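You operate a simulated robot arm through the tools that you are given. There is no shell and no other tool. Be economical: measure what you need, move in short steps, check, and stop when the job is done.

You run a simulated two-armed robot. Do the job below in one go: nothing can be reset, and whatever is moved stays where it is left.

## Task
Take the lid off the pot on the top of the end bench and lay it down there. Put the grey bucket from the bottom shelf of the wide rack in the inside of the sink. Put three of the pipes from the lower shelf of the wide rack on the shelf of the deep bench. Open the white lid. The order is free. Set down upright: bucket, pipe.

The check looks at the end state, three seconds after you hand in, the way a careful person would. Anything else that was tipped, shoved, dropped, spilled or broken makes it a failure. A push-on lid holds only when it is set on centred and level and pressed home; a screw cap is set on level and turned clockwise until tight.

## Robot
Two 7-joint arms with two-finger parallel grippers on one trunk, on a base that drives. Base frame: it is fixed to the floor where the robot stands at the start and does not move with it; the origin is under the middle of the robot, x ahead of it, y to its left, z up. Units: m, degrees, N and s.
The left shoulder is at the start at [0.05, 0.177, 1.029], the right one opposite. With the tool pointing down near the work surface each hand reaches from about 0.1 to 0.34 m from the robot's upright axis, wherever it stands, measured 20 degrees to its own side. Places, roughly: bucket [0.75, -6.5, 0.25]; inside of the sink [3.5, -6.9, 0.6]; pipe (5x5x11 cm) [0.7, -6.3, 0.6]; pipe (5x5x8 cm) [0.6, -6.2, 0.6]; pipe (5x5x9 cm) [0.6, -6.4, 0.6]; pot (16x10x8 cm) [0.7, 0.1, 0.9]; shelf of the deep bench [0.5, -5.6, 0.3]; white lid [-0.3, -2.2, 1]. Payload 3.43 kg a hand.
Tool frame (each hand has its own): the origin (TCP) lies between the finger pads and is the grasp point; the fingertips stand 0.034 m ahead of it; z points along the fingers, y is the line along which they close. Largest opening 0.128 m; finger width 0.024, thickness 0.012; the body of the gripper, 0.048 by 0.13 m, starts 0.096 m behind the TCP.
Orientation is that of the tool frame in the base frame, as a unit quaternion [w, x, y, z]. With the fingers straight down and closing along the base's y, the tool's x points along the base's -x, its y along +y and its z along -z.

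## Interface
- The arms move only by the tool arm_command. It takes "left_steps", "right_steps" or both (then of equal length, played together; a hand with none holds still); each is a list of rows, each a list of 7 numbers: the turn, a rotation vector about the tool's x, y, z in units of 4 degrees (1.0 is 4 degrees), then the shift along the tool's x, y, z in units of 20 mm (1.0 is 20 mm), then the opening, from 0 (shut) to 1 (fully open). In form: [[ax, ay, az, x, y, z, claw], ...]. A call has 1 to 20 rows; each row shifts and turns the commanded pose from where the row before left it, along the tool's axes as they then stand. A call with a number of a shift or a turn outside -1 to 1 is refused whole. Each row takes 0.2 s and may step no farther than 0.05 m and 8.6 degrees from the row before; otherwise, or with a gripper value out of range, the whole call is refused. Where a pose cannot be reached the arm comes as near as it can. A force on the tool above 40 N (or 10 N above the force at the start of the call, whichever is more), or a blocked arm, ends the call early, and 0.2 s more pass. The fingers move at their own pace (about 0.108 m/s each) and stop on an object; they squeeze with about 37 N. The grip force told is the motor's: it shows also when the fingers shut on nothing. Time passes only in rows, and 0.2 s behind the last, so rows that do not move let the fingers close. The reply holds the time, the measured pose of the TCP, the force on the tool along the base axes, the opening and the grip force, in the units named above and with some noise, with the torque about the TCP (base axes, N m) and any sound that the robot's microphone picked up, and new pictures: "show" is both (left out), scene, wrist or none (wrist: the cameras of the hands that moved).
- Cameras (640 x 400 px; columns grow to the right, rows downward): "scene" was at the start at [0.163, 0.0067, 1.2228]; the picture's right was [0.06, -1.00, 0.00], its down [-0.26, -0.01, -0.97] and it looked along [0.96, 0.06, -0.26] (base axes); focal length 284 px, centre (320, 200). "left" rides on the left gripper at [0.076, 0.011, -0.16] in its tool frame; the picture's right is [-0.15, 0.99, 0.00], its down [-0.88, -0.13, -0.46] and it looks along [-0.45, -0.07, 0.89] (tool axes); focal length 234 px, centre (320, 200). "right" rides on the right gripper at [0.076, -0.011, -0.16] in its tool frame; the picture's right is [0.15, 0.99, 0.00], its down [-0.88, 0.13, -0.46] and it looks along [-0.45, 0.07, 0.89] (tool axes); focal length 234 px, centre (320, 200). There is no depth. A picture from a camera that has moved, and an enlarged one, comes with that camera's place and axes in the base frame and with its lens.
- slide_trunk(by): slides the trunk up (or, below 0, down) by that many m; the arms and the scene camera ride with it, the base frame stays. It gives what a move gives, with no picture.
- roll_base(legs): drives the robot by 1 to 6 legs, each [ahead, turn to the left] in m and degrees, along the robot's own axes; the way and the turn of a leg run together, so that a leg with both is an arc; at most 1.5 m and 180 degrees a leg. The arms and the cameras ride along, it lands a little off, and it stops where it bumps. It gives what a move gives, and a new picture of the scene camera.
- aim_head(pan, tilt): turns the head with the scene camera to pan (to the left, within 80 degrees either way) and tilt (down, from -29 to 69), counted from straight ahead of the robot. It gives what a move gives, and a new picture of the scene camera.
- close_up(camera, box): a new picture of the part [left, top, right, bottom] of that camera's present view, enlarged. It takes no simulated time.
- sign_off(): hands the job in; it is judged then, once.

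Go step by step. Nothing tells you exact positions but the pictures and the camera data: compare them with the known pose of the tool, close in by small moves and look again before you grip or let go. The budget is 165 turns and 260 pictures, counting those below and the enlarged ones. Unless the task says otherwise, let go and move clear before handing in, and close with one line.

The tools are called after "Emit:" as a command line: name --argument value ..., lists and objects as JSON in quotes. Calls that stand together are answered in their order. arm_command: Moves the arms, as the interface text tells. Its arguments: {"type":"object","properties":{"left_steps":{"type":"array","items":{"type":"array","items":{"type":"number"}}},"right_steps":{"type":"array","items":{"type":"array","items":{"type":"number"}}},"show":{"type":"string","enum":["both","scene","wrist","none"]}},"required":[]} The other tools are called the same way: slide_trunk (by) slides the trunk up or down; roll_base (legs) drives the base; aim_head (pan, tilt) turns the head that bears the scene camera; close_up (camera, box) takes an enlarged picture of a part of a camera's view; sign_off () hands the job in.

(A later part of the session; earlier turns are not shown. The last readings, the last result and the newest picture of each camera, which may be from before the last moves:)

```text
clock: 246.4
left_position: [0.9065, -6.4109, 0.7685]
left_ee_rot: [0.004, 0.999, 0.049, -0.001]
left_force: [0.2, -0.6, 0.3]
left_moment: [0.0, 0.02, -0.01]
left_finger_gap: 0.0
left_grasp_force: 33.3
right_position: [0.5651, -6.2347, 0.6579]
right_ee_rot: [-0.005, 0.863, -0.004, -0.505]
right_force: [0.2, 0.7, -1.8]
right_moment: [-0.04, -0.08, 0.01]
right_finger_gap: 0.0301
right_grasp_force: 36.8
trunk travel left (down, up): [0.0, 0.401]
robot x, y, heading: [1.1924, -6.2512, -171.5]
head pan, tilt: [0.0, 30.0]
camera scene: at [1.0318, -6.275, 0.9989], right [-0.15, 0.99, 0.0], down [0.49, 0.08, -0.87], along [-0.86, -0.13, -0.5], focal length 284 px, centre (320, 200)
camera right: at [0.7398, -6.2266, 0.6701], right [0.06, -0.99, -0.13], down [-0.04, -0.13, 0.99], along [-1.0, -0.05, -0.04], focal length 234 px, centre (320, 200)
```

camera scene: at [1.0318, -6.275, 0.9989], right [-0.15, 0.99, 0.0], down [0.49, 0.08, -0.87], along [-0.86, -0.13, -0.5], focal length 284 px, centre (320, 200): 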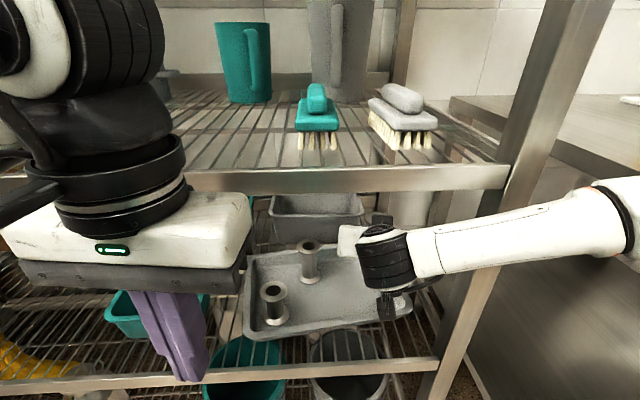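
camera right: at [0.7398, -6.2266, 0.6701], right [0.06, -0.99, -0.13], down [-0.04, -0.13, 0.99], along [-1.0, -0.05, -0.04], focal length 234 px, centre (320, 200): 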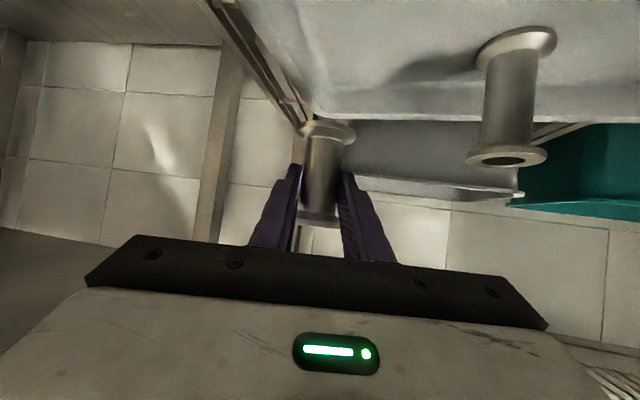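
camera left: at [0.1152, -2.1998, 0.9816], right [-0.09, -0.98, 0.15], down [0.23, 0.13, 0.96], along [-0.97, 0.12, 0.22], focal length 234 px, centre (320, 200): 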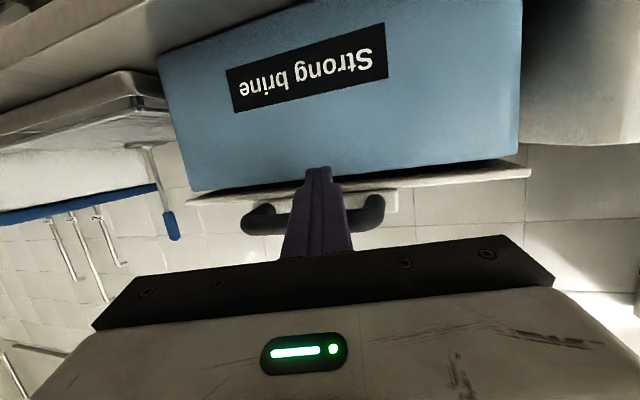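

Second pipe is held. I'll back out, draw the hand in, and drive the same way back to the bench.

Emit:
roll_base --legs '[[-0.29, 0]]'

Emit:
arm_command --right_steps '[[0, 0, 0, 0.49, 0, -0.87, 0], [0, 0, 0, 0.49, 0, -0.87, 0], [0, 0, 0, 0.49, 0, -0.87, 0], [0, 0, 0, 0.49, 0, -0.87, 0], [0, 0, 0, 0.49, 0, -0.87, 0], [0, 0, 0, 0.49, 0, -0.87, 0], [0, 0, 0, 0.25, 0, -0.43, 0]]' --show "none"

Emit:
roll_base --legs '[[0, 52], [-0.32, 0], [0, -92], [0.3, 0], [0, 28]]'

Emit:
aim_head --pan -15 --tilt 40

```text
clock: 248.4
left_position: [1.1911, -6.3694, 0.7689]
left_ee_rot: [0.004, 0.999, 0.053, 0.0]
left_force: [-0.4, 0.0, -0.8]
left_moment: [0.03, 0.03, 0.0]
left_finger_gap: 0.0
left_grasp_force: 32.9
right_position: [0.8489, -6.1963, 0.6573]
right_ee_rot: [-0.003, 0.863, 0.0, -0.505]
right_force: [0.9, -0.5, -1.5]
right_moment: [0.01, -0.04, 0.01]
right_finger_gap: 0.0304
right_grasp_force: 36.8
trunk travel left (down, up): [0.0, 0.401]
robot x, y, heading: [1.4764, -6.2078, -170.6]
head pan, tilt: [0.0, 30.0]
camera scene: at [1.3157, -6.2319, 0.9987], right [-0.16, 0.99, 0.0], down [0.49, 0.08, -0.87], along [-0.85, -0.14, -0.5], focal length 284 px, centre (320, 200)
```

scene: 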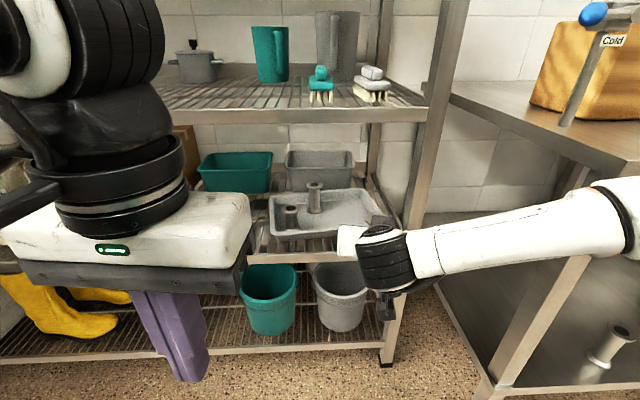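

```text
clock: 250.0
left_position: [1.1914, -6.3674, 0.7678]
left_ee_rot: [0.004, 0.999, 0.053, -0.001]
left_force: [-0.3, 0.4, 0.2]
left_moment: [0.0, 0.01, 0.01]
left_finger_gap: 0.0
left_grasp_force: 32.8
right_position: [0.9791, -6.1956, 0.6569]
right_ee_rot: [-0.004, 0.864, -0.002, -0.504]
right_force: [0.3, -0.1, -2.2]
right_moment: [-0.03, -0.01, -0.01]
right_finger_gap: 0.0304
right_grasp_force: 37.8
trunk travel left (down, up): [0.0, 0.401]
robot x, y, heading: [1.4747, -6.2054, -170.6]
head pan, tilt: [0.0, 30.0]
```

```text
clock: 261.3
left_position: [1.0646, -5.8736, 0.768]
left_ee_rot: [0.004, 0.998, -0.055, -0.001]
left_force: [0.3, -0.7, -0.1]
left_moment: [0.01, 0.01, -0.03]
left_finger_gap: 0.0
left_grasp_force: 32.6
right_position: [0.8926, -5.6608, 0.6581]
right_ee_rot: [-0.057, 0.858, -0.094, -0.501]
right_force: [-0.1, -0.7, -2.3]
right_moment: [-0.01, -0.02, 0.0]
right_finger_gap: 0.0301
right_grasp_force: 37.2
trunk travel left (down, up): [0.0, 0.401]
robot x, y, heading: [1.3765, -5.7736, 176.9]
head pan, tilt: [0.0, 30.0]
camera scene: at [1.2144, -5.7676, 0.9987], right [0.05, 1.0, 0.0], down [0.5, -0.03, -0.87], along [-0.86, 0.05, -0.5], focal length 284 px, centre (320, 200)
```

scene: 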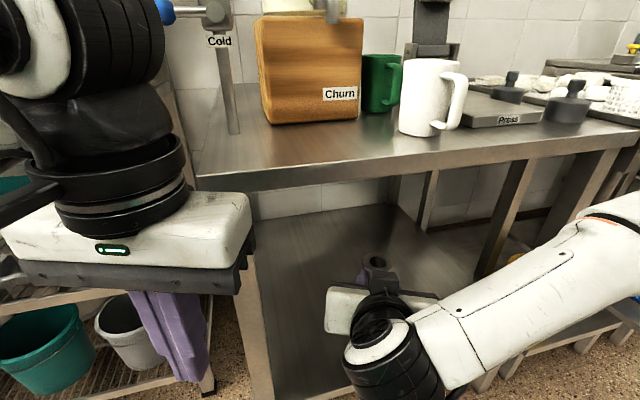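

```text
clock: 262.1
left_position: [1.0632, -5.8744, 0.7684]
left_ee_rot: [0.004, 0.998, -0.057, -0.001]
left_force: [1.1, 0.7, -0.5]
left_moment: [-0.02, 0.01, -0.02]
left_finger_gap: 0.0
left_grasp_force: 33.2
right_position: [0.8929, -5.6612, 0.6572]
right_ee_rot: [-0.057, 0.858, -0.093, -0.501]
right_force: [-0.5, 0.6, -1.9]
right_moment: [-0.01, -0.04, -0.01]
right_finger_gap: 0.0303
right_grasp_force: 36.4
trunk travel left (down, up): [0.0, 0.401]
robot x, y, heading: [1.3759, -5.7782, 176.9]
head pan, tilt: [-15.0, 40.0]
camera scene: at [1.2238, -5.7461, 0.9834], right [0.31, 0.95, 0.0], down [0.61, -0.2, -0.77], along [-0.73, 0.24, -0.64], focal length 284 px, centre (320, 200)
```

scene: 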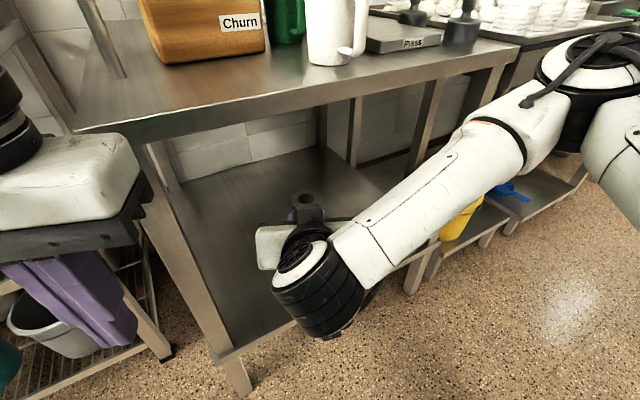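

I'm in the same stance as before. I'll lower the pipe in front of the opening, shifting left of the first pipe.

Emit:
arm_command --right_steps '[[0, 0, 0, 0.87, 0.35, 0.45, 0], [0, 0, 0, 0.87, 0.35, 0.45, 0], [0, 0, 0, 0.87, 0.35, 0.45, 0], [0, 0, 0, 0.87, 0.35, 0.45, 0], [0, 0, 0, 0.87, 0.35, 0.45, 0], [0, 0, 0, 0.87, 0.35, 0.45, 0], [0, 0, 0, 0.87, 0.35, 0.45, 0], [0, 0, 0, 0.87, 0.35, 0.45, 0], [0, 0, 0, 0.87, 0.35, 0.45, 0], [0, 0, 0, 0.87, 0.35, 0.45, 0], [0, 0, 0, 0.87, 0.35, 0.45, 0], [0, 0, 0, 0.87, 0.35, 0.45, 0], [0, 0, 0, 0.6, 0.35, 0.3, 0]]'

```text
clock: 264.9
left_position: [1.0634, -5.8749, 0.7683]
left_ee_rot: [0.005, 0.998, -0.056, -0.001]
left_force: [-0.2, 0.9, 0.1]
left_moment: [0.03, -0.01, -0.05]
left_finger_gap: 0.0
left_grasp_force: 33.3
right_position: [0.8814, -5.7521, 0.4075]
right_ee_rot: [-0.057, 0.858, -0.094, -0.502]
right_force: [0.3, 0.4, -1.9]
right_moment: [-0.02, -0.03, -0.01]
right_finger_gap: 0.0302
right_grasp_force: 36.9
trunk travel left (down, up): [0.0, 0.401]
robot x, y, heading: [1.376, -5.7745, 176.6]
head pan, tilt: [-15.0, 40.0]
camera scene: at [1.2239, -5.746, 0.9833], right [0.31, 0.95, 0.0], down [0.61, -0.2, -0.77], along [-0.73, 0.24, -0.64], focal length 284 px, centre (320, 200)
camera right: at [1.0545, -5.7792, 0.4193], right [-0.15, -0.98, -0.13], down [-0.06, -0.12, 0.99], along [-0.99, 0.15, -0.04], focal length 234 px, centre (320, 200)
```

scene: 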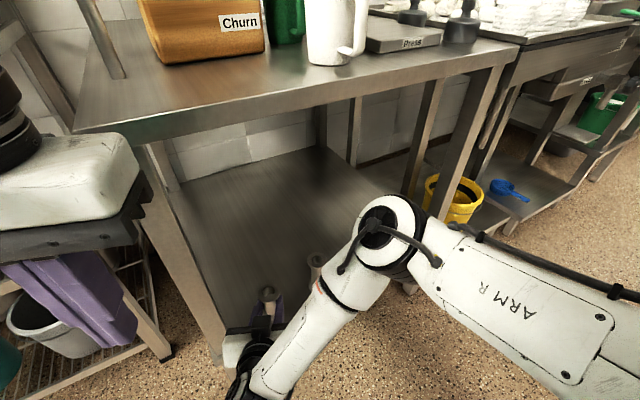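
right: 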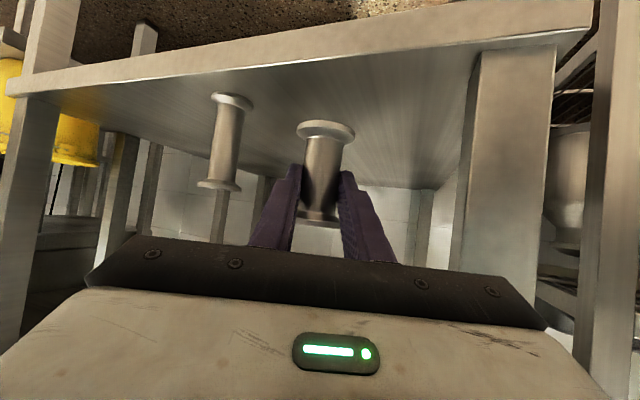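

Emit:
arm_command --right_steps '[[0, 0, 0, -0.49, 0, 0.87, 0], [0, 0, 0, -0.49, 0, 0.87, 0], [0, 0, 0, -0.49, 0, 0.87, 0], [0, 0, 0, -0.49, 0, 0.87, 0], [0, 0, 0, -0.49, 0, 0.87, 0], [0, 0, 0, 0.87, 0, 0.49, 0], [0, 0, 0, 0.87, 0, 0.49, 0], [0, 0, 0, 0.17, 0, 0.1, 0], [0, 0, 0, 0.17, 0, 0.1, 0]]' --show "wrist"

```text
clock: 266.9
left_position: [1.062, -5.8746, 0.7687]
left_ee_rot: [0.005, 0.998, -0.056, -0.002]
left_force: [-0.2, -0.5, -0.1]
left_moment: [-0.02, 0.0, -0.01]
left_finger_gap: 0.0001
left_grasp_force: 32.9
right_position: [0.7835, -5.7287, 0.3606]
right_ee_rot: [-0.057, 0.858, -0.094, -0.501]
right_force: [0.3, 0.2, -1.8]
right_moment: [-0.02, -0.09, 0.03]
right_finger_gap: 0.0301
right_grasp_force: 37.1
trunk travel left (down, up): [0.0, 0.401]
robot x, y, heading: [1.3728, -5.776, 176.9]
head pan, tilt: [-15.0, 40.0]
camera right: at [0.956, -5.7568, 0.3727], right [-0.15, -0.98, -0.13], down [-0.06, -0.12, 0.99], along [-0.99, 0.15, -0.04], focal length 234 px, centre (320, 200)
```

right: 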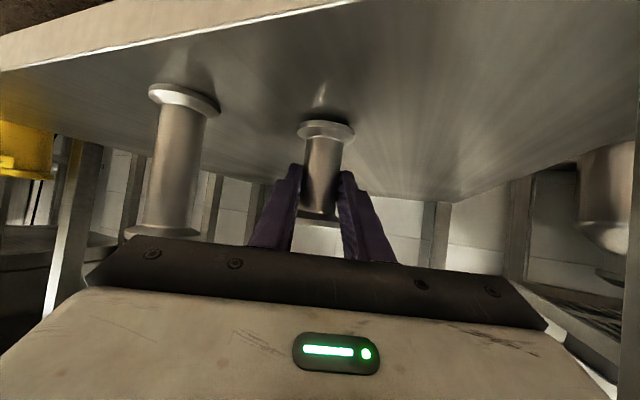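

Emit:
arm_command --right_steps '[[0, 0, 0, 0.17, 0, 0.1, 0], [0, 0, 0, 0.13, 0, 0.07, 0], [0, 0, 0, 0.13, 0, 0.07, 0]]' --show "wrist"

```text
clock: 267.7
left_position: [1.0636, -5.875, 0.7697]
left_ee_rot: [0.005, 0.998, -0.056, -0.002]
left_force: [0.3, -0.3, -0.6]
left_moment: [0.01, 0.01, -0.01]
left_finger_gap: 0.0
left_grasp_force: 32.4
right_position: [0.7822, -5.7289, 0.3554]
right_ee_rot: [-0.058, 0.856, -0.095, -0.505]
right_force: [7.5, 0.9, 20.0]
right_moment: [-0.18, -0.22, -0.01]
right_finger_gap: 0.0302
right_grasp_force: 36.8
trunk travel left (down, up): [0.0, 0.401]
robot x, y, heading: [1.3722, -5.7788, 177.0]
head pan, tilt: [-15.0, 40.0]
camera right: at [0.955, -5.7567, 0.3656], right [-0.15, -0.98, -0.13], down [-0.05, -0.12, 0.99], along [-0.99, 0.15, -0.04], focal length 234 px, centre (320, 200)
```

right: 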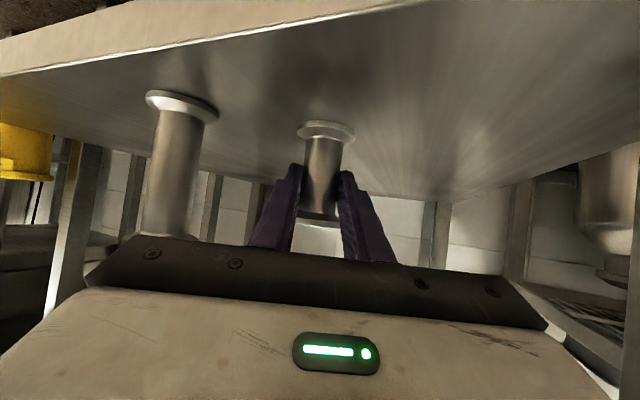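

Contact is made. I'll open, withdraw and raise.

Emit:
arm_command --right_steps '[[0, 0, 0, -0.05, 0, -0.03, 0.2], [0, 0, 0, 0, 0, 0, 0.6], [0, 0, 0, 0, 0, 0, 0.6], [0, 0, 0, -0.1, 0, -0.6, 0.6], [0, 0, 0, 0, 0, -1, 0.6], [0, 0, 0, 0, 0, -1, 0.6], [0, 0, 0, 0, 0, -1, 0.6], [0, 0, 0, 0, 0, -1, 0.6], [0, 0, 0, 0, 0, -1, 0.6], [0, 0, 0, 0, 0, -1, 0.6]]'

```text
clock: 269.9
left_position: [1.0623, -5.8741, 0.7685]
left_ee_rot: [0.004, 0.998, -0.056, -0.001]
left_force: [-0.9, 0.5, -0.4]
left_moment: [0.03, 0.0, 0.01]
left_finger_gap: 0.0
left_grasp_force: 33.6
right_position: [0.8964, -5.7559, 0.4193]
right_ee_rot: [-0.058, 0.858, -0.095, -0.501]
right_force: [-0.1, 0.1, -0.7]
right_moment: [0.04, 0.0, 0.0]
right_finger_gap: 0.0769
right_grasp_force: 0.2
trunk travel left (down, up): [0.0, 0.401]
robot x, y, heading: [1.3748, -5.7775, 176.8]
head pan, tilt: [-15.0, 40.0]
camera scene: at [1.2239, -5.746, 0.9833], right [0.31, 0.95, 0.0], down [0.61, -0.2, -0.77], along [-0.73, 0.24, -0.64], focal length 284 px, centre (320, 200)
camera right: at [1.0687, -5.7839, 0.4303], right [-0.15, -0.98, -0.13], down [-0.06, -0.12, 0.99], along [-0.99, 0.15, -0.04], focal length 234 px, centre (320, 200)
```

scene: 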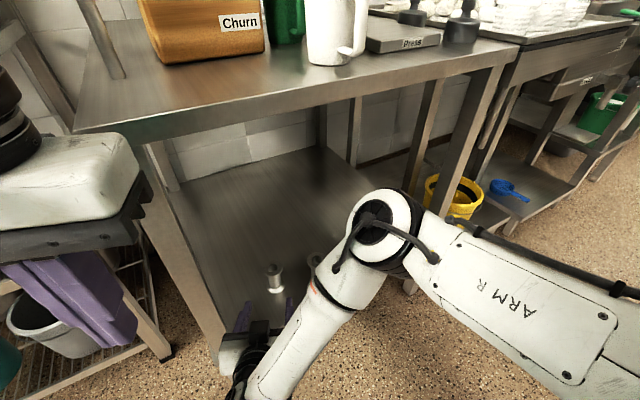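
right: 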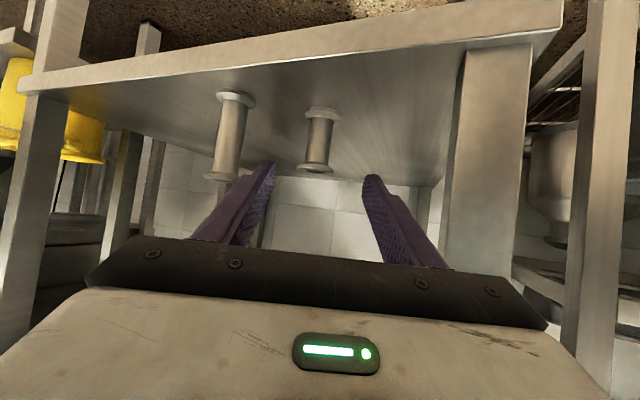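

Two pipes stand on the shelf. I'll raise the hand and go back for the 9 cm pipe at the tray's back left, approaching slightly from the right.

Emit:
arm_command --right_steps '[[0, 0, 0, -0.87, -0.35, -0.49, 0.6], [0, 0, 0, -0.87, -0.35, -0.49, 0.6], [0, 0, 0, -0.87, -0.35, -0.49, 0.6], [0, 0, 0, -0.87, -0.35, -0.49, 0.6], [0, 0, 0, -0.87, -0.35, -0.49, 0.6], [0, 0, 0, -0.87, -0.35, -0.49, 0.6], [0, 0, 0, -0.87, -0.35, -0.49, 0.6], [0, 0, 0, -0.87, -0.35, -0.49, 0.6], [0, 0, 0, -0.87, -0.35, -0.49, 0.6], [0, 0, 0, -0.87, -0.35, -0.49, 0.6], [0, 0, 0, -0.87, -0.35, -0.49, 0.6], [0, 0, 0, -0.87, -0.35, -0.49, 0.6]]' --show "none"

Emit:
roll_base --legs '[[0, -27], [-0.3, 0], [0, 88], [0.315, 0], [0, -41]]'

Emit:
aim_head --pan 0 --tilt 30

```text
clock: 272.5
left_position: [1.0634, -5.8744, 0.7672]
left_ee_rot: [0.005, 0.998, -0.056, -0.001]
left_force: [-0.4, 0.9, 0.0]
left_moment: [0.01, 0.0, -0.01]
left_finger_gap: 0.0
left_grasp_force: 32.9
right_position: [0.9151, -5.6716, 0.6597]
right_ee_rot: [-0.058, 0.858, -0.094, -0.502]
right_force: [-0.9, -0.2, 0.4]
right_moment: [0.02, 0.01, 0.02]
right_finger_gap: 0.0767
right_grasp_force: 0.1
trunk travel left (down, up): [0.0, 0.401]
robot x, y, heading: [1.3762, -5.776, 176.7]
head pan, tilt: [-15.0, 40.0]
```

```text
clock: 283.4
left_position: [1.206, -6.3994, 0.7685]
left_ee_rot: [0.004, 0.994, 0.113, 0.0]
left_force: [-0.1, -1.0, 0.2]
left_moment: [0.0, 0.0, 0.0]
left_finger_gap: 0.0
left_grasp_force: 33.1
right_position: [0.9997, -6.2561, 0.6601]
right_ee_rot: [0.027, 0.862, 0.051, -0.504]
right_force: [-0.1, 0.5, 0.0]
right_moment: [0.03, -0.02, -0.02]
right_finger_gap: 0.077
right_grasp_force: 0.1
trunk travel left (down, up): [0.0, 0.401]
robot x, y, heading: [1.4707, -6.206, -164.0]
head pan, tilt: [-15.0, 40.0]
camera scene: at [1.3165, -6.2252, 0.9833], right [-0.02, 1.0, 0.0], down [0.64, 0.01, -0.77], along [-0.77, -0.02, -0.64], focal length 284 px, centre (320, 200)
```

scene: 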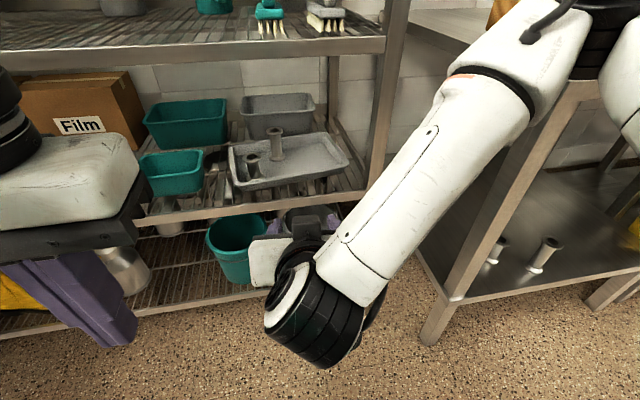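

```text
clock: 284.1
left_position: [1.2075, -6.3995, 0.7673]
left_ee_rot: [0.004, 0.994, 0.113, 0.0]
left_force: [0.6, 0.6, 0.5]
left_moment: [-0.03, 0.01, 0.01]
left_finger_gap: 0.0
left_grasp_force: 32.5
right_position: [0.9991, -6.2567, 0.6598]
right_ee_rot: [0.027, 0.862, 0.05, -0.504]
right_force: [-0.2, 0.1, -0.1]
right_moment: [-0.03, 0.04, 0.02]
right_finger_gap: 0.0766
right_grasp_force: 0.0
trunk travel left (down, up): [0.0, 0.401]
robot x, y, heading: [1.4696, -6.2069, -163.7]
head pan, tilt: [0.0, 30.0]
camera scene: at [1.3146, -6.2486, 0.9987], right [-0.28, 0.96, 0.0], down [0.48, 0.14, -0.87], along [-0.83, -0.24, -0.5], focal length 284 px, centre (320, 200)
```

scene: 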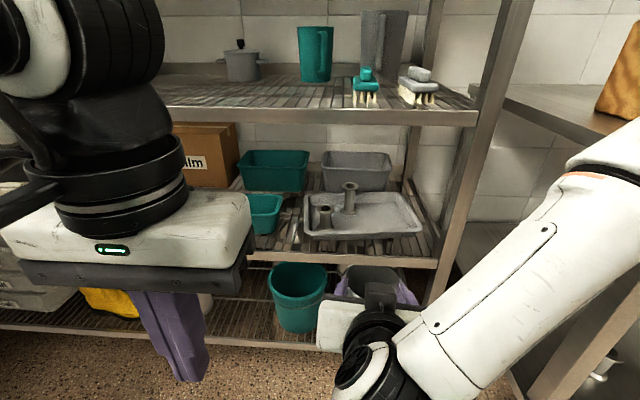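

Emit:
roll_base --legs '[[0.27, 0]]'

Emit:
close_up --camera "right" --box '[160, 40, 480, 240]'

Emit:
close_up --camera "scene" --box '[240, 200, 440, 325]'

```text
clock: 286.1
left_position: [0.9436, -6.4729, 0.768]
left_ee_rot: [0.005, 0.994, 0.11, 0.0]
left_force: [-0.2, 0.4, -0.1]
left_moment: [-0.03, 0.02, -0.02]
left_finger_gap: 0.0
left_grasp_force: 33.4
right_position: [0.7372, -6.3295, 0.6605]
right_ee_rot: [0.027, 0.862, 0.05, -0.503]
right_force: [0.5, -0.4, -0.1]
right_moment: [0.03, -0.05, -0.05]
right_finger_gap: 0.0769
right_grasp_force: 0.0
trunk travel left (down, up): [0.0, 0.401]
robot x, y, heading: [1.2063, -6.2823, -164.2]
head pan, tilt: [0.0, 30.0]
camera scene: at [1.0518, -6.3234, 0.9987], right [-0.27, 0.96, 0.0], down [0.48, 0.14, -0.87], along [-0.83, -0.24, -0.5], focal length 284 px, centre (320, 200)
```

scene: 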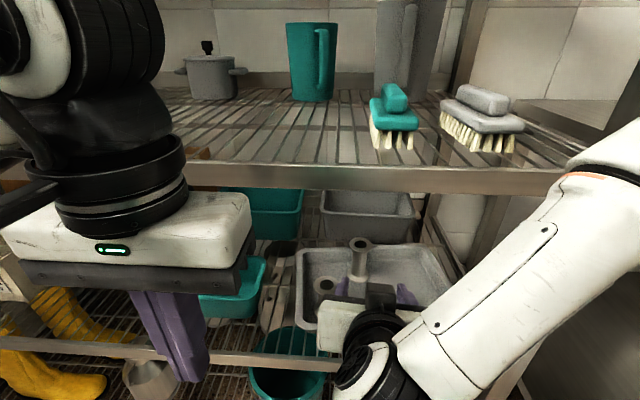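

```text
2.00 times, centred on (320, 140) of right
camera zoom: at [0.9094, -6.2995, 0.6719], right [0.18, -0.97, -0.13], down [-0.02, -0.14, 0.99], along [-0.98, -0.18, -0.04], focal length 468 px, centre (320, 320)
```

zoom: 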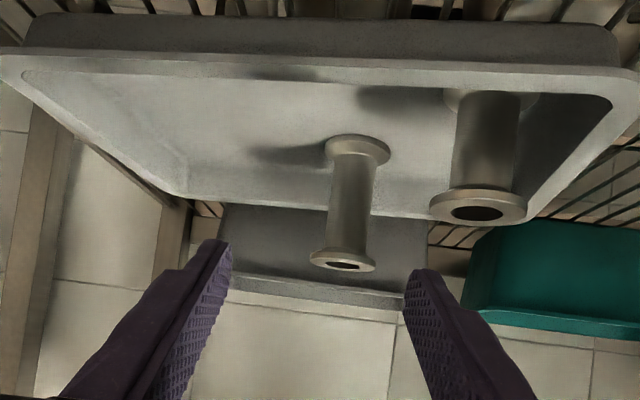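

```text
3.20 times, centred on (340, 262) of scene
camera zoom: at [1.0518, -6.3234, 0.9987], right [-0.27, 0.96, 0.0], down [0.48, 0.14, -0.87], along [-0.83, -0.24, -0.5], focal length 909 px, centre (256, 0)
```

zoom: 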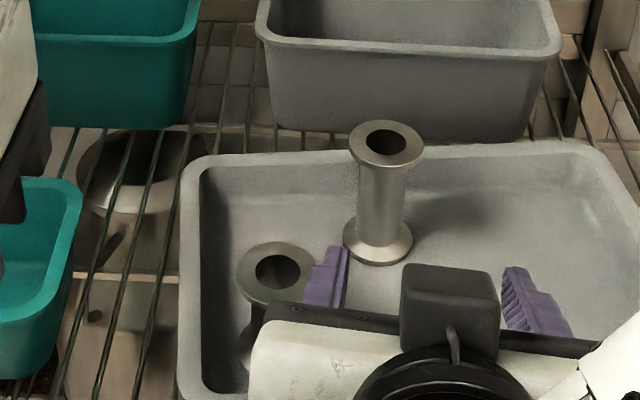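

Triangulated, the 9 cm pipe stands at about [0.567, -6.373], z 0.52–0.61 — the tray slid about 2 cm when my finger touched it, nothing else. I'll correct the line and advance most of the way.

Emit:
arm_command --right_steps '[[0, 0, 0, -0.35, 0.6, 0, 0.55], [0, 0, 0, -0.35, 0.6, 0, 0.55], [0, 0, 0, 0, 0, 0.9, 0.55], [0, 0, 0, 0, 0, 0.9, 0.55], [0, 0, 0, 0, 0, 0.9, 0.55], [0, 0, 0, 0, 0, 0.9, 0.55], [0, 0, 0, 0, 0, 0.9, 0.55], [0, 0, 0, 0, 0, 0.9, 0.55], [0, 0, 0, 0, 0, 0.9, 0.55]]' --show "wrist"

Emit:
close_up --camera "scene" --box '[240, 200, 440, 325]'

```text
clock: 288.1
left_position: [0.9429, -6.4746, 0.7683]
left_ee_rot: [0.005, 0.994, 0.11, -0.001]
left_force: [0.7, 0.4, -0.2]
left_moment: [0.02, 0.01, 0.03]
left_finger_gap: 0.0
left_grasp_force: 33.9
right_position: [0.624, -6.3673, 0.6092]
right_ee_rot: [0.027, 0.862, 0.049, -0.504]
right_force: [0.9, -0.2, -0.3]
right_moment: [-0.01, 0.01, -0.01]
right_finger_gap: 0.0703
right_grasp_force: 0.0
trunk travel left (down, up): [0.0, 0.401]
robot x, y, heading: [1.2037, -6.2854, -164.4]
head pan, tilt: [0.0, 30.0]
camera right: at [0.7958, -6.3371, 0.6219], right [0.18, -0.97, -0.13], down [-0.02, -0.14, 0.99], along [-0.98, -0.18, -0.04], focal length 234 px, centre (320, 200)
```

right: 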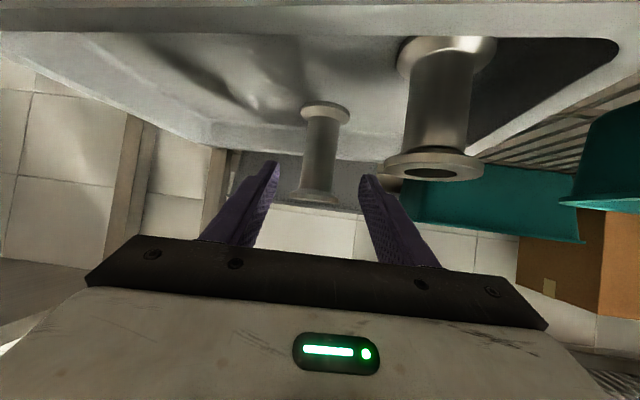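

```text
3.20 times, centred on (340, 262) of scene
camera zoom: at [1.0518, -6.3234, 0.9987], right [-0.27, 0.96, 0.0], down [0.48, 0.14, -0.87], along [-0.83, -0.24, -0.5], focal length 909 px, centre (256, 0)
```

zoom: 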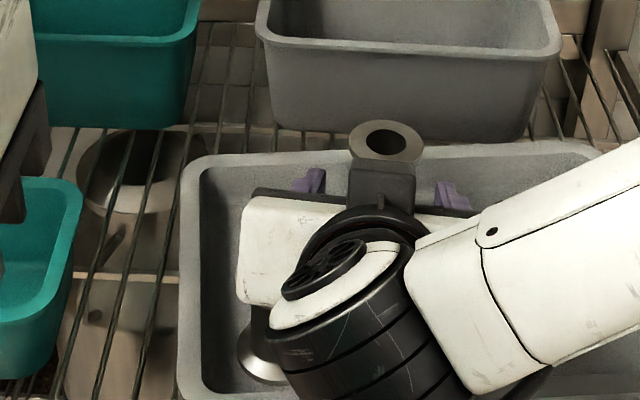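

Emit:
arm_command --right_steps '[[0, 0, 0, 0, 0, 0.8, 0.55], [0, 0, 0, 0, 0, 0.8, 0.55], [0, 0, 0, 0, 0, 0.8, 0.55], [0, 0, 0, 0, 0, 0.8, 0.55], [0, 0, 0, 0, 0, 0, 0.55]]' --show "wrist"

```text
clock: 289.2
left_position: [0.943, -6.4735, 0.768]
left_ee_rot: [0.005, 0.994, 0.11, 0.0]
left_force: [-0.4, 0.1, -0.1]
left_moment: [0.01, -0.02, 0.0]
left_finger_gap: 0.0
left_grasp_force: 32.8
right_position: [0.5692, -6.373, 0.5787]
right_ee_rot: [0.026, 0.862, 0.048, -0.504]
right_force: [-0.5, -0.5, -0.2]
right_moment: [0.0, -0.01, 0.02]
right_finger_gap: 0.0703
right_grasp_force: 0.1
trunk travel left (down, up): [0.0, 0.401]
robot x, y, heading: [1.2047, -6.2794, -164.3]
head pan, tilt: [0.0, 30.0]
camera right: at [0.7416, -6.3431, 0.5903], right [0.18, -0.97, -0.13], down [-0.02, -0.14, 0.99], along [-0.98, -0.18, -0.04], focal length 234 px, centre (320, 200)
```

right: 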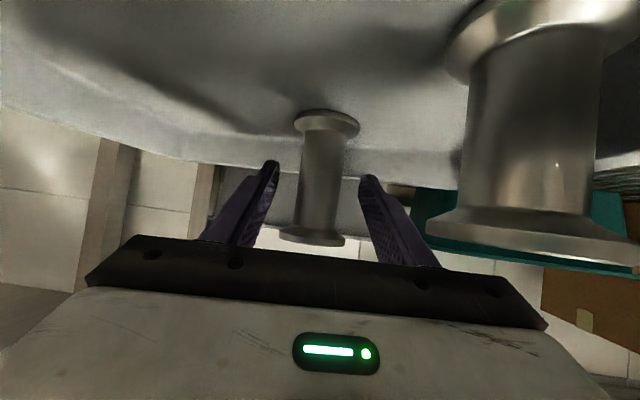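

The pipe stands between the pads with no contact force. I'll close, lift and check.

Emit:
arm_command --right_steps '[[0, 0, 0, 0, 0, 0, 0], [0, 0, 0, 0, 0, 0, 0], [0, 0, 0, 0, 0, 0, 0], [0, 0, 0, -0.43, 0, -0.24, 0], [0, 0, 0, -0.87, 0, -0.49, 0], [0, 0, 0, -0.87, 0, -0.49, 0], [0, 0, 0, -0.87, 0, -0.49, 0], [0, 0, 0, -0.87, 0, -0.49, 0]]'

```text
clock: 291.1
left_position: [0.9446, -6.472, 0.7663]
left_ee_rot: [0.005, 0.994, 0.11, 0.0]
left_force: [0.1, -1.0, 0.5]
left_moment: [0.01, -0.01, 0.02]
left_finger_gap: 0.0002
left_grasp_force: 32.9
right_position: [0.5758, -6.3734, 0.6492]
right_ee_rot: [0.023, 0.868, 0.058, -0.492]
right_force: [-0.3, 0.0, -1.8]
right_moment: [-0.01, -0.05, -0.02]
right_finger_gap: 0.0304
right_grasp_force: 36.8
trunk travel left (down, up): [0.0, 0.401]
robot x, y, heading: [1.2056, -6.2805, -164.1]
head pan, tilt: [0.0, 30.0]
camera scene: at [1.0527, -6.3228, 0.997], right [-0.27, 0.96, 0.0], down [0.48, 0.14, -0.87], along [-0.83, -0.24, -0.5], focal length 284 px, centre (320, 200)
camera right: at [0.7479, -6.3414, 0.6663], right [0.2, -0.97, -0.14], down [-0.04, -0.15, 0.99], along [-0.98, -0.19, -0.07], focal length 234 px, centre (320, 200)
```

scene: 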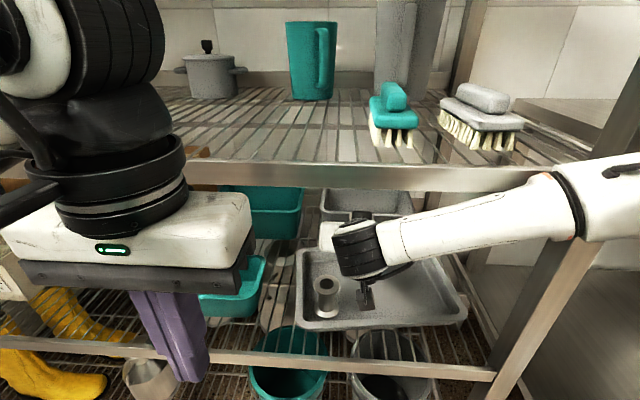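
right: 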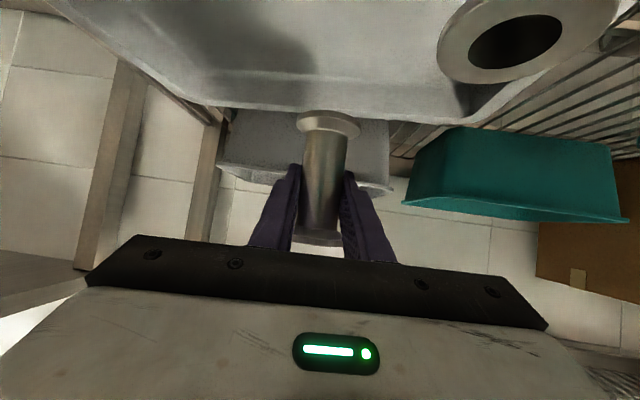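

The pipe is held, but my forearm is touching the upper shelf rail. I'll ease down 1 cm and back straight out.

Emit:
arm_command --right_steps '[[0, 0, 0, 0.45, 0, 0.26, 0]]' --show "none"

Emit:
roll_base --legs '[[-0.27, 0]]'

```text
clock: 291.4
left_position: [0.9438, -6.4723, 0.7694]
left_ee_rot: [0.005, 0.994, 0.11, -0.002]
left_force: [-0.3, -0.4, -0.7]
left_moment: [0.0, 0.02, 0.01]
left_finger_gap: 0.0
left_grasp_force: 32.5
right_position: [0.5746, -6.3746, 0.6527]
right_ee_rot: [0.026, 0.865, 0.056, -0.499]
right_force: [-0.1, 0.2, -2.6]
right_moment: [-0.03, 0.01, 0.0]
right_finger_gap: 0.0304
right_grasp_force: 37.2
trunk travel left (down, up): [0.0, 0.401]
robot x, y, heading: [1.2059, -6.2817, -164.1]
head pan, tilt: [0.0, 30.0]
```

```text
clock: 293.4
left_position: [1.2061, -6.4004, 0.7683]
left_ee_rot: [0.004, 0.994, 0.113, -0.001]
left_force: [0.2, -0.1, -0.1]
left_moment: [0.0, -0.02, 0.0]
left_finger_gap: 0.0
left_grasp_force: 33.6
right_position: [0.8261, -6.3012, 0.6587]
right_ee_rot: [0.027, 0.862, 0.052, -0.504]
right_force: [-1.1, -0.7, -1.9]
right_moment: [0.02, -0.02, -0.02]
right_finger_gap: 0.0304
right_grasp_force: 37.2
trunk travel left (down, up): [0.0, 0.401]
robot x, y, heading: [1.4674, -6.2031, -164.1]
head pan, tilt: [0.0, 30.0]
camera scene: at [1.3129, -6.2492, 0.9987], right [-0.28, 0.96, 0.0], down [0.48, 0.14, -0.87], along [-0.83, -0.24, -0.5], focal length 284 px, centre (320, 200)
```

scene: 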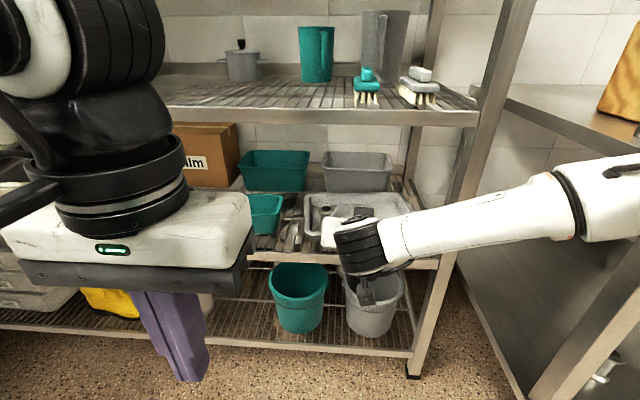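

The rack is undisturbed. I'll draw the hand in and drive back to the bench.

Emit:
arm_command --right_steps '[[0, 0, 0, 0.49, 0, -0.87, 0], [0, 0, 0, 0.49, 0, -0.87, 0], [0, 0, 0, 0.49, 0, -0.87, 0], [0, 0, 0, 0.49, 0, -0.87, 0], [0, 0, 0, 0.49, 0, -0.87, 0], [0, 0, 0, 0.49, 0, -0.87, 0], [0, 0, 0, 0.49, 0, -0.87, 0], [0, 0, 0, 0.49, 0, -0.87, 0]]' --show "none"

Emit:
roll_base --legs '[[0, 41], [-0.315, 0], [0, -88], [0.33, 0], [0, 28]]'

Emit:
aim_head --pan -15 --tilt 40

```text
clock: 295.2
left_position: [1.2043, -6.3999, 0.7682]
left_ee_rot: [0.005, 0.993, 0.114, -0.001]
left_force: [-0.6, 0.1, 0.1]
left_moment: [-0.02, 0.01, 0.03]
left_finger_gap: 0.0
left_grasp_force: 33.3
right_position: [0.9857, -6.2811, 0.655]
right_ee_rot: [0.029, 0.862, 0.052, -0.503]
right_force: [-0.4, -1.0, -1.6]
right_moment: [0.02, 0.0, -0.05]
right_finger_gap: 0.0306
right_grasp_force: 37.1
trunk travel left (down, up): [0.0, 0.401]
robot x, y, heading: [1.4652, -6.207, -163.7]
head pan, tilt: [0.0, 30.0]
```

```text
clock: 305.9
left_position: [1.0457, -5.8925, 0.7668]
left_ee_rot: [0.004, 0.999, -0.052, -0.001]
left_force: [-0.2, -0.1, -0.2]
left_moment: [0.02, 0.04, 0.0]
left_finger_gap: 0.0
left_grasp_force: 33.1
right_position: [0.8767, -5.7107, 0.655]
right_ee_rot: [-0.056, 0.859, -0.091, -0.501]
right_force: [0.3, -0.3, -1.9]
right_moment: [0.03, 0.01, 0.03]
right_finger_gap: 0.0304
right_grasp_force: 37.1
trunk travel left (down, up): [0.0, 0.401]
robot x, y, heading: [1.3553, -5.7966, 177.4]
head pan, tilt: [0.0, 30.0]
camera scene: at [1.1958, -5.7848, 0.9987], right [0.05, 1.0, 0.0], down [0.5, -0.02, -0.87], along [-0.87, 0.04, -0.5], focal length 284 px, centre (320, 200)
```

scene: 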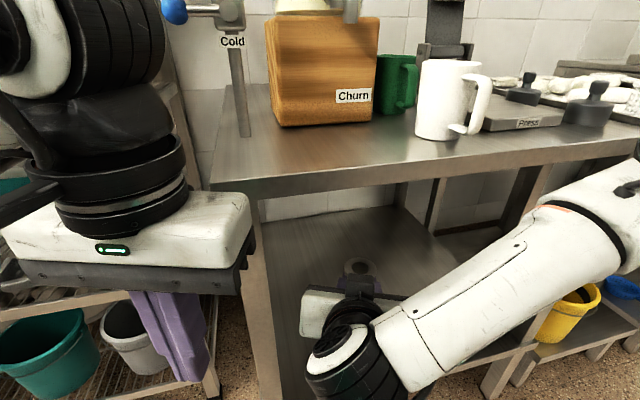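

```text
clock: 306.7
left_position: [1.0454, -5.8934, 0.769]
left_ee_rot: [0.004, 0.999, -0.052, -0.002]
left_force: [-0.5, 0.4, 0.8]
left_moment: [-0.01, -0.01, 0.02]
left_finger_gap: 0.0
left_grasp_force: 32.6
right_position: [0.8761, -5.7095, 0.6555]
right_ee_rot: [-0.056, 0.858, -0.091, -0.502]
right_force: [0.1, 0.6, -2.3]
right_moment: [-0.01, 0.01, 0.01]
right_finger_gap: 0.0305
right_grasp_force: 37.3
trunk travel left (down, up): [0.0, 0.401]
robot x, y, heading: [1.3588, -5.7927, 177.2]
head pan, tilt: [-15.0, 40.0]
camera scene: at [1.2051, -5.7633, 0.9834], right [0.3, 0.95, 0.0], down [0.61, -0.19, -0.77], along [-0.73, 0.23, -0.64], focal length 284 px, centre (320, 200)
```

scene: 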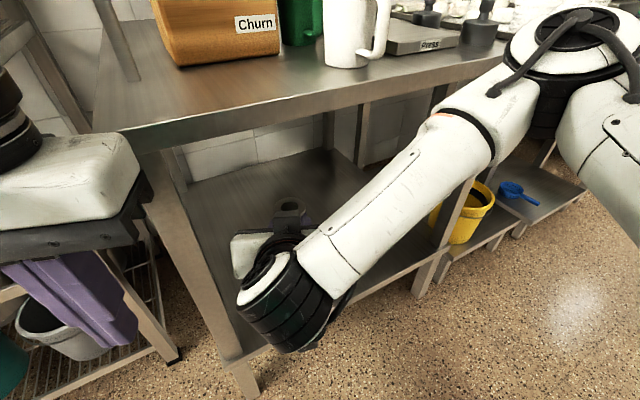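

I'll shift right of the first pipe and lower in front of the opening.

Emit:
arm_command --right_steps '[[0, 0, 0, 0.55, -1, 0.03, 0], [0, 0, 0, 0.55, -1, 0.03, 0], [0, 0, 0, 0.55, -1, 0.03, 0], [0, 0, 0, 0.55, -1, 0.03, 0], [0, 0, 0, 0.55, -1, 0.03, 0], [0, 0, 0, 0.55, -1, 0.03, 0], [0, 0, 0, 0.55, -1, 0.03, 0], [0, 0, 0, 0.55, -1, 0.03, 0], [0, 0, 0, 0.55, -1, 0.03, 0], [0, 0, 0, 0.55, -1, 0.03, 0], [0, 0, 0, 0.55, -1, 0.03, 0], [0, 0, 0, 0.87, 0, 0.49, 0], [0, 0, 0, 0.87, 0, 0.49, 0], [0, 0, 0, 0.87, 0, 0.49, 0], [0, 0, 0, 0.87, 0, 0.49, 0], [0, 0, 0, 0.87, 0, 0.49, 0], [0, 0, 0, 0.87, 0, 0.49, 0]]'

```text
clock: 310.3
left_position: [1.045, -5.8926, 0.7676]
left_ee_rot: [0.004, 0.999, -0.051, -0.002]
left_force: [0.6, 0.2, 0.0]
left_moment: [-0.03, 0.0, 0.01]
left_finger_gap: 0.0001
left_grasp_force: 33.1
right_position: [0.9436, -5.6209, 0.4815]
right_ee_rot: [-0.058, 0.859, -0.093, -0.5]
right_force: [0.2, -0.7, -2.0]
right_moment: [-0.01, 0.0, 0.0]
right_finger_gap: 0.0305
right_grasp_force: 37.0
right hand out of reach, approached as far as the arm can: row 8, 9, 10, 11, 12, 13, 14, 15, 16, 17
trunk travel left (down, up): [0.0, 0.401]
robot x, y, heading: [1.3541, -5.7948, 177.4]
head pan, tilt: [-15.0, 40.0]
camera scene: at [1.2051, -5.7632, 0.9834], right [0.3, 0.95, 0.0], down [0.61, -0.19, -0.77], along [-0.73, 0.23, -0.64], focal length 284 px, centre (320, 200)
camera right: at [1.1161, -5.6486, 0.4943], right [-0.14, -0.98, -0.13], down [-0.07, -0.13, 0.99], along [-0.99, 0.15, -0.05], focal length 234 px, centre (320, 200)
```

scene: 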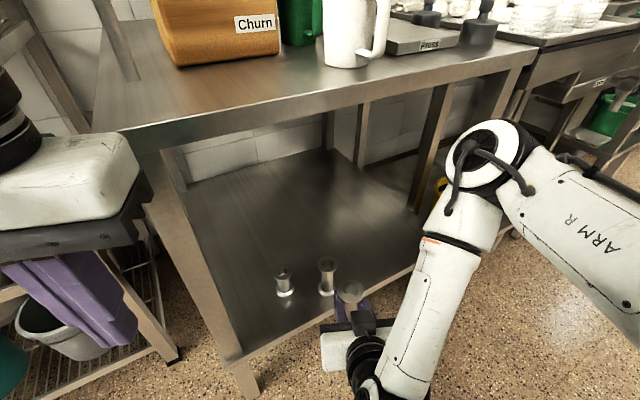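
right: 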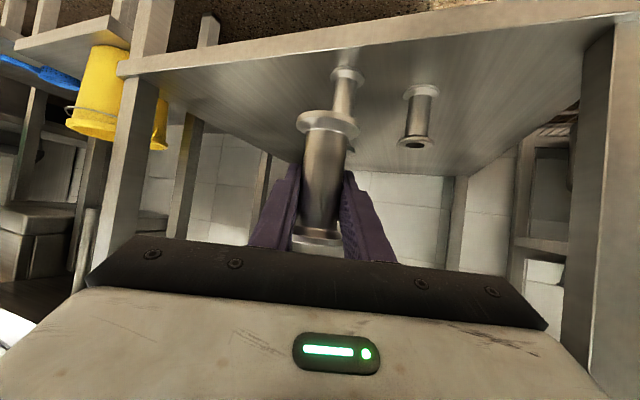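

The arm can't reach that far right from here, so I'll turn the base 8° right and edge 5 cm forward.

Emit:
roll_base --legs '[[0, -8], [0.06, 0]]'

```text
clock: 311.9
left_position: [0.9784, -5.8375, 0.7688]
left_ee_rot: [0.004, 0.993, -0.121, -0.001]
left_force: [0.0, -0.4, -0.2]
left_moment: [-0.02, 0.0, 0.02]
left_finger_gap: 0.0
left_grasp_force: 32.6
right_position: [0.915, -5.5551, 0.4817]
right_ee_rot: [-0.092, 0.851, -0.151, -0.494]
right_force: [0.1, -0.2, -1.0]
right_moment: [0.01, 0.01, -0.01]
right_finger_gap: 0.0303
right_grasp_force: 37.1
trunk travel left (down, up): [0.0, 0.401]
robot x, y, heading: [1.2967, -5.7846, 169.4]
head pan, tilt: [-15.0, 40.0]
camera scene: at [1.1533, -5.7317, 0.9833], right [0.43, 0.9, 0.0], down [0.58, -0.28, -0.77], along [-0.69, 0.33, -0.64], focal length 284 px, centre (320, 200)
```

scene: 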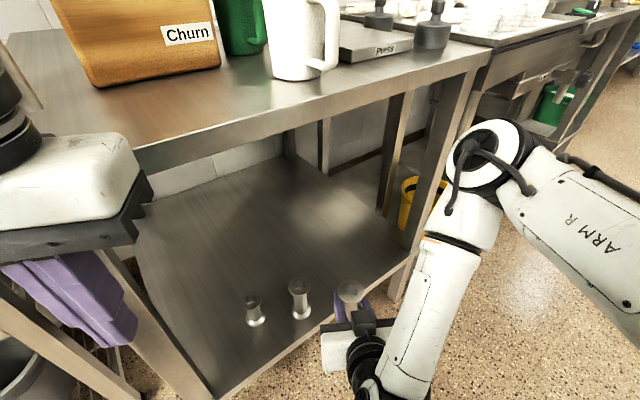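

Emit:
arm_command --right_steps '[[0, 0, 0, 0.87, 0, 0.49, 0], [0, 0, 0, 0.87, 0, 0.49, 0], [0, 0, 0, 0.87, 0, 0.49, 0], [0, 0, 0, -0.49, 0, 0.87, 0], [0, 0, 0, -0.49, 0, 0.87, 0], [0, 0, 0, -0.49, 0, 0.87, 0], [0, 0, 0, -0.49, 0, 0.87, 0], [0, 0, 0, -0.49, 0, 0.87, 0], [0, 0, 0, -0.49, 0, 0.87, 0], [0, 0, 0, -0.49, 0, 0.87, 0], [0, 0, 0, 0.87, 0, 0.49, 0], [0, 0, 0, 0.87, 0, 0.49, 0], [0, 0, 0, 0.4, 0, 0.22, 0]]'

```text
clock: 314.7
left_position: [0.9765, -5.8374, 0.7693]
left_ee_rot: [0.004, 0.993, -0.121, -0.001]
left_force: [0.5, -0.3, 0.5]
left_moment: [-0.01, 0.01, -0.04]
left_finger_gap: 0.0
left_grasp_force: 33.0
right_position: [0.7673, -5.5444, 0.3953]
right_ee_rot: [-0.096, 0.852, -0.154, -0.491]
right_force: [1.0, 1.0, -2.4]
right_moment: [0.03, 0.01, 0.03]
right_finger_gap: 0.0305
right_grasp_force: 37.3
right hand out of reach, approached as far as the arm can: row 1, 2, 3, 5, 11, 12, 13
trunk travel left (down, up): [0.0, 0.401]
robot x, y, heading: [1.2962, -5.7846, 169.2]
head pan, tilt: [-15.0, 40.0]
camera scene: at [1.1532, -5.7316, 0.9833], right [0.43, 0.9, 0.0], down [0.58, -0.28, -0.77], along [-0.69, 0.33, -0.64], focal length 284 px, centre (320, 200)
camera right: at [0.9348, -5.5979, 0.4085], right [-0.28, -0.95, -0.14], down [-0.09, -0.12, 0.99], along [-0.95, 0.29, -0.05], focal length 234 px, centre (320, 200)
```

scene: 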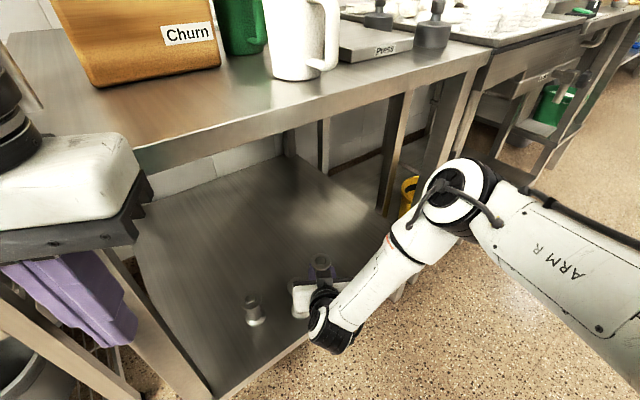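
right: 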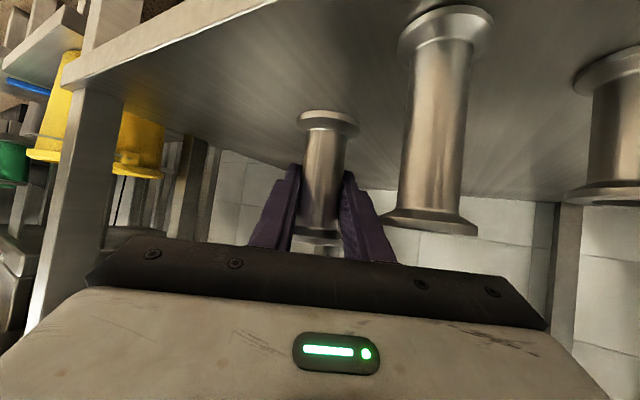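

The arm's limit leaves the third pipe too near the first. I'll rotate the base 7° more to carry it right, then edge forward so it can go lower.

Emit:
roll_base --legs '[[0, -7], [0.04, 0]]'

Emit:
arm_command --right_steps '[[0, 0, 0, 0.43, 0, -0.3, 0], [0, 0, 0, 0.43, 0, -0.3, 0], [0, 0, 0, 0.43, 0, 0, 0]]'

```text
clock: 316.1
left_position: [0.9363, -5.7861, 0.7684]
left_ee_rot: [0.005, 0.983, -0.182, -0.002]
left_force: [-0.4, -0.2, 0.4]
left_moment: [0.0, 0.0, 0.01]
left_finger_gap: 0.0
left_grasp_force: 32.7
right_position: [0.7637, -5.4693, 0.395]
right_ee_rot: [-0.125, 0.84, -0.205, -0.486]
right_force: [-0.1, 0.2, -1.8]
right_moment: [-0.02, -0.01, 0.02]
right_finger_gap: 0.0304
right_grasp_force: 37.5
trunk travel left (down, up): [0.0, 0.401]
robot x, y, heading: [1.2598, -5.7694, 162.2]
head pan, tilt: [-15.0, 40.0]
camera scene: at [1.1231, -5.7023, 0.9833], right [0.54, 0.84, 0.0], down [0.54, -0.35, -0.77], along [-0.64, 0.41, -0.64], focal length 284 px, centre (320, 200)
```

scene: 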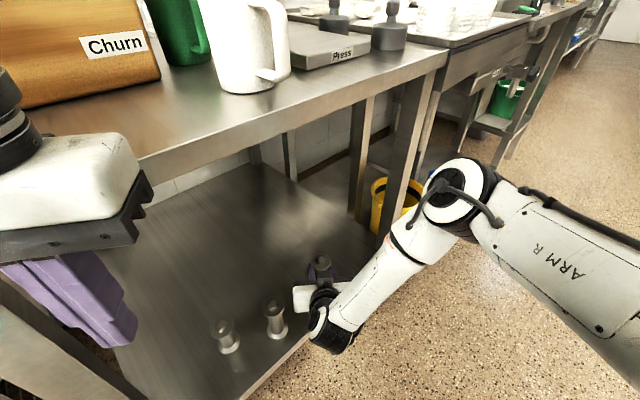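

```text
clock: 316.9
left_position: [0.9349, -5.7866, 0.7685]
left_ee_rot: [0.005, 0.983, -0.182, -0.001]
left_force: [-0.1, 0.4, 0.3]
left_moment: [0.01, 0.01, -0.03]
left_finger_gap: 0.0001
left_grasp_force: 33.0
right_position: [0.7824, -5.486, 0.3798]
right_ee_rot: [-0.128, 0.842, -0.207, -0.482]
right_force: [-0.1, 0.0, -1.7]
right_moment: [-0.01, 0.01, -0.01]
right_finger_gap: 0.0307
right_grasp_force: 36.8
right hand out of reach, approached as far as the arm can: row 3
trunk travel left (down, up): [0.0, 0.401]
robot x, y, heading: [1.2614, -5.77, 162.4]
head pan, tilt: [-15.0, 40.0]
camera scene: at [1.1231, -5.7023, 0.9833], right [0.54, 0.84, 0.0], down [0.54, -0.35, -0.77], along [-0.64, 0.41, -0.64], focal length 284 px, centre (320, 200)
camera right: at [0.941, -5.559, 0.3944], right [-0.4, -0.9, -0.14], down [-0.11, -0.11, 0.99], along [-0.91, 0.41, -0.06], focal length 234 px, centre (320, 200)
```

scene: 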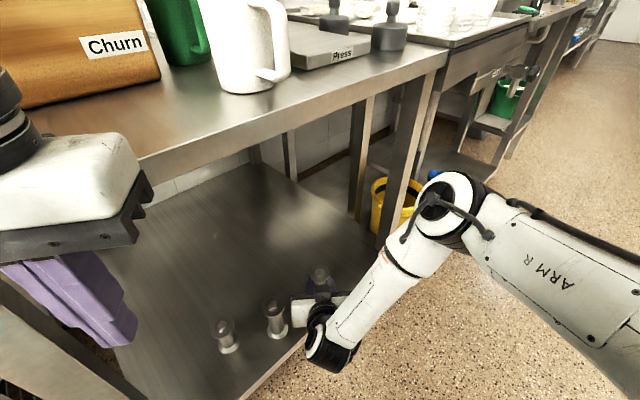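
right: 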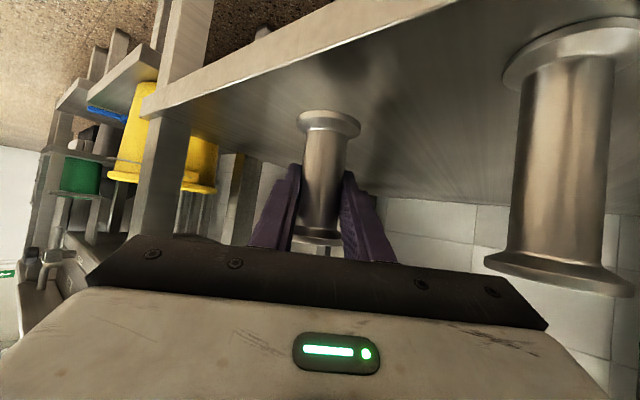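

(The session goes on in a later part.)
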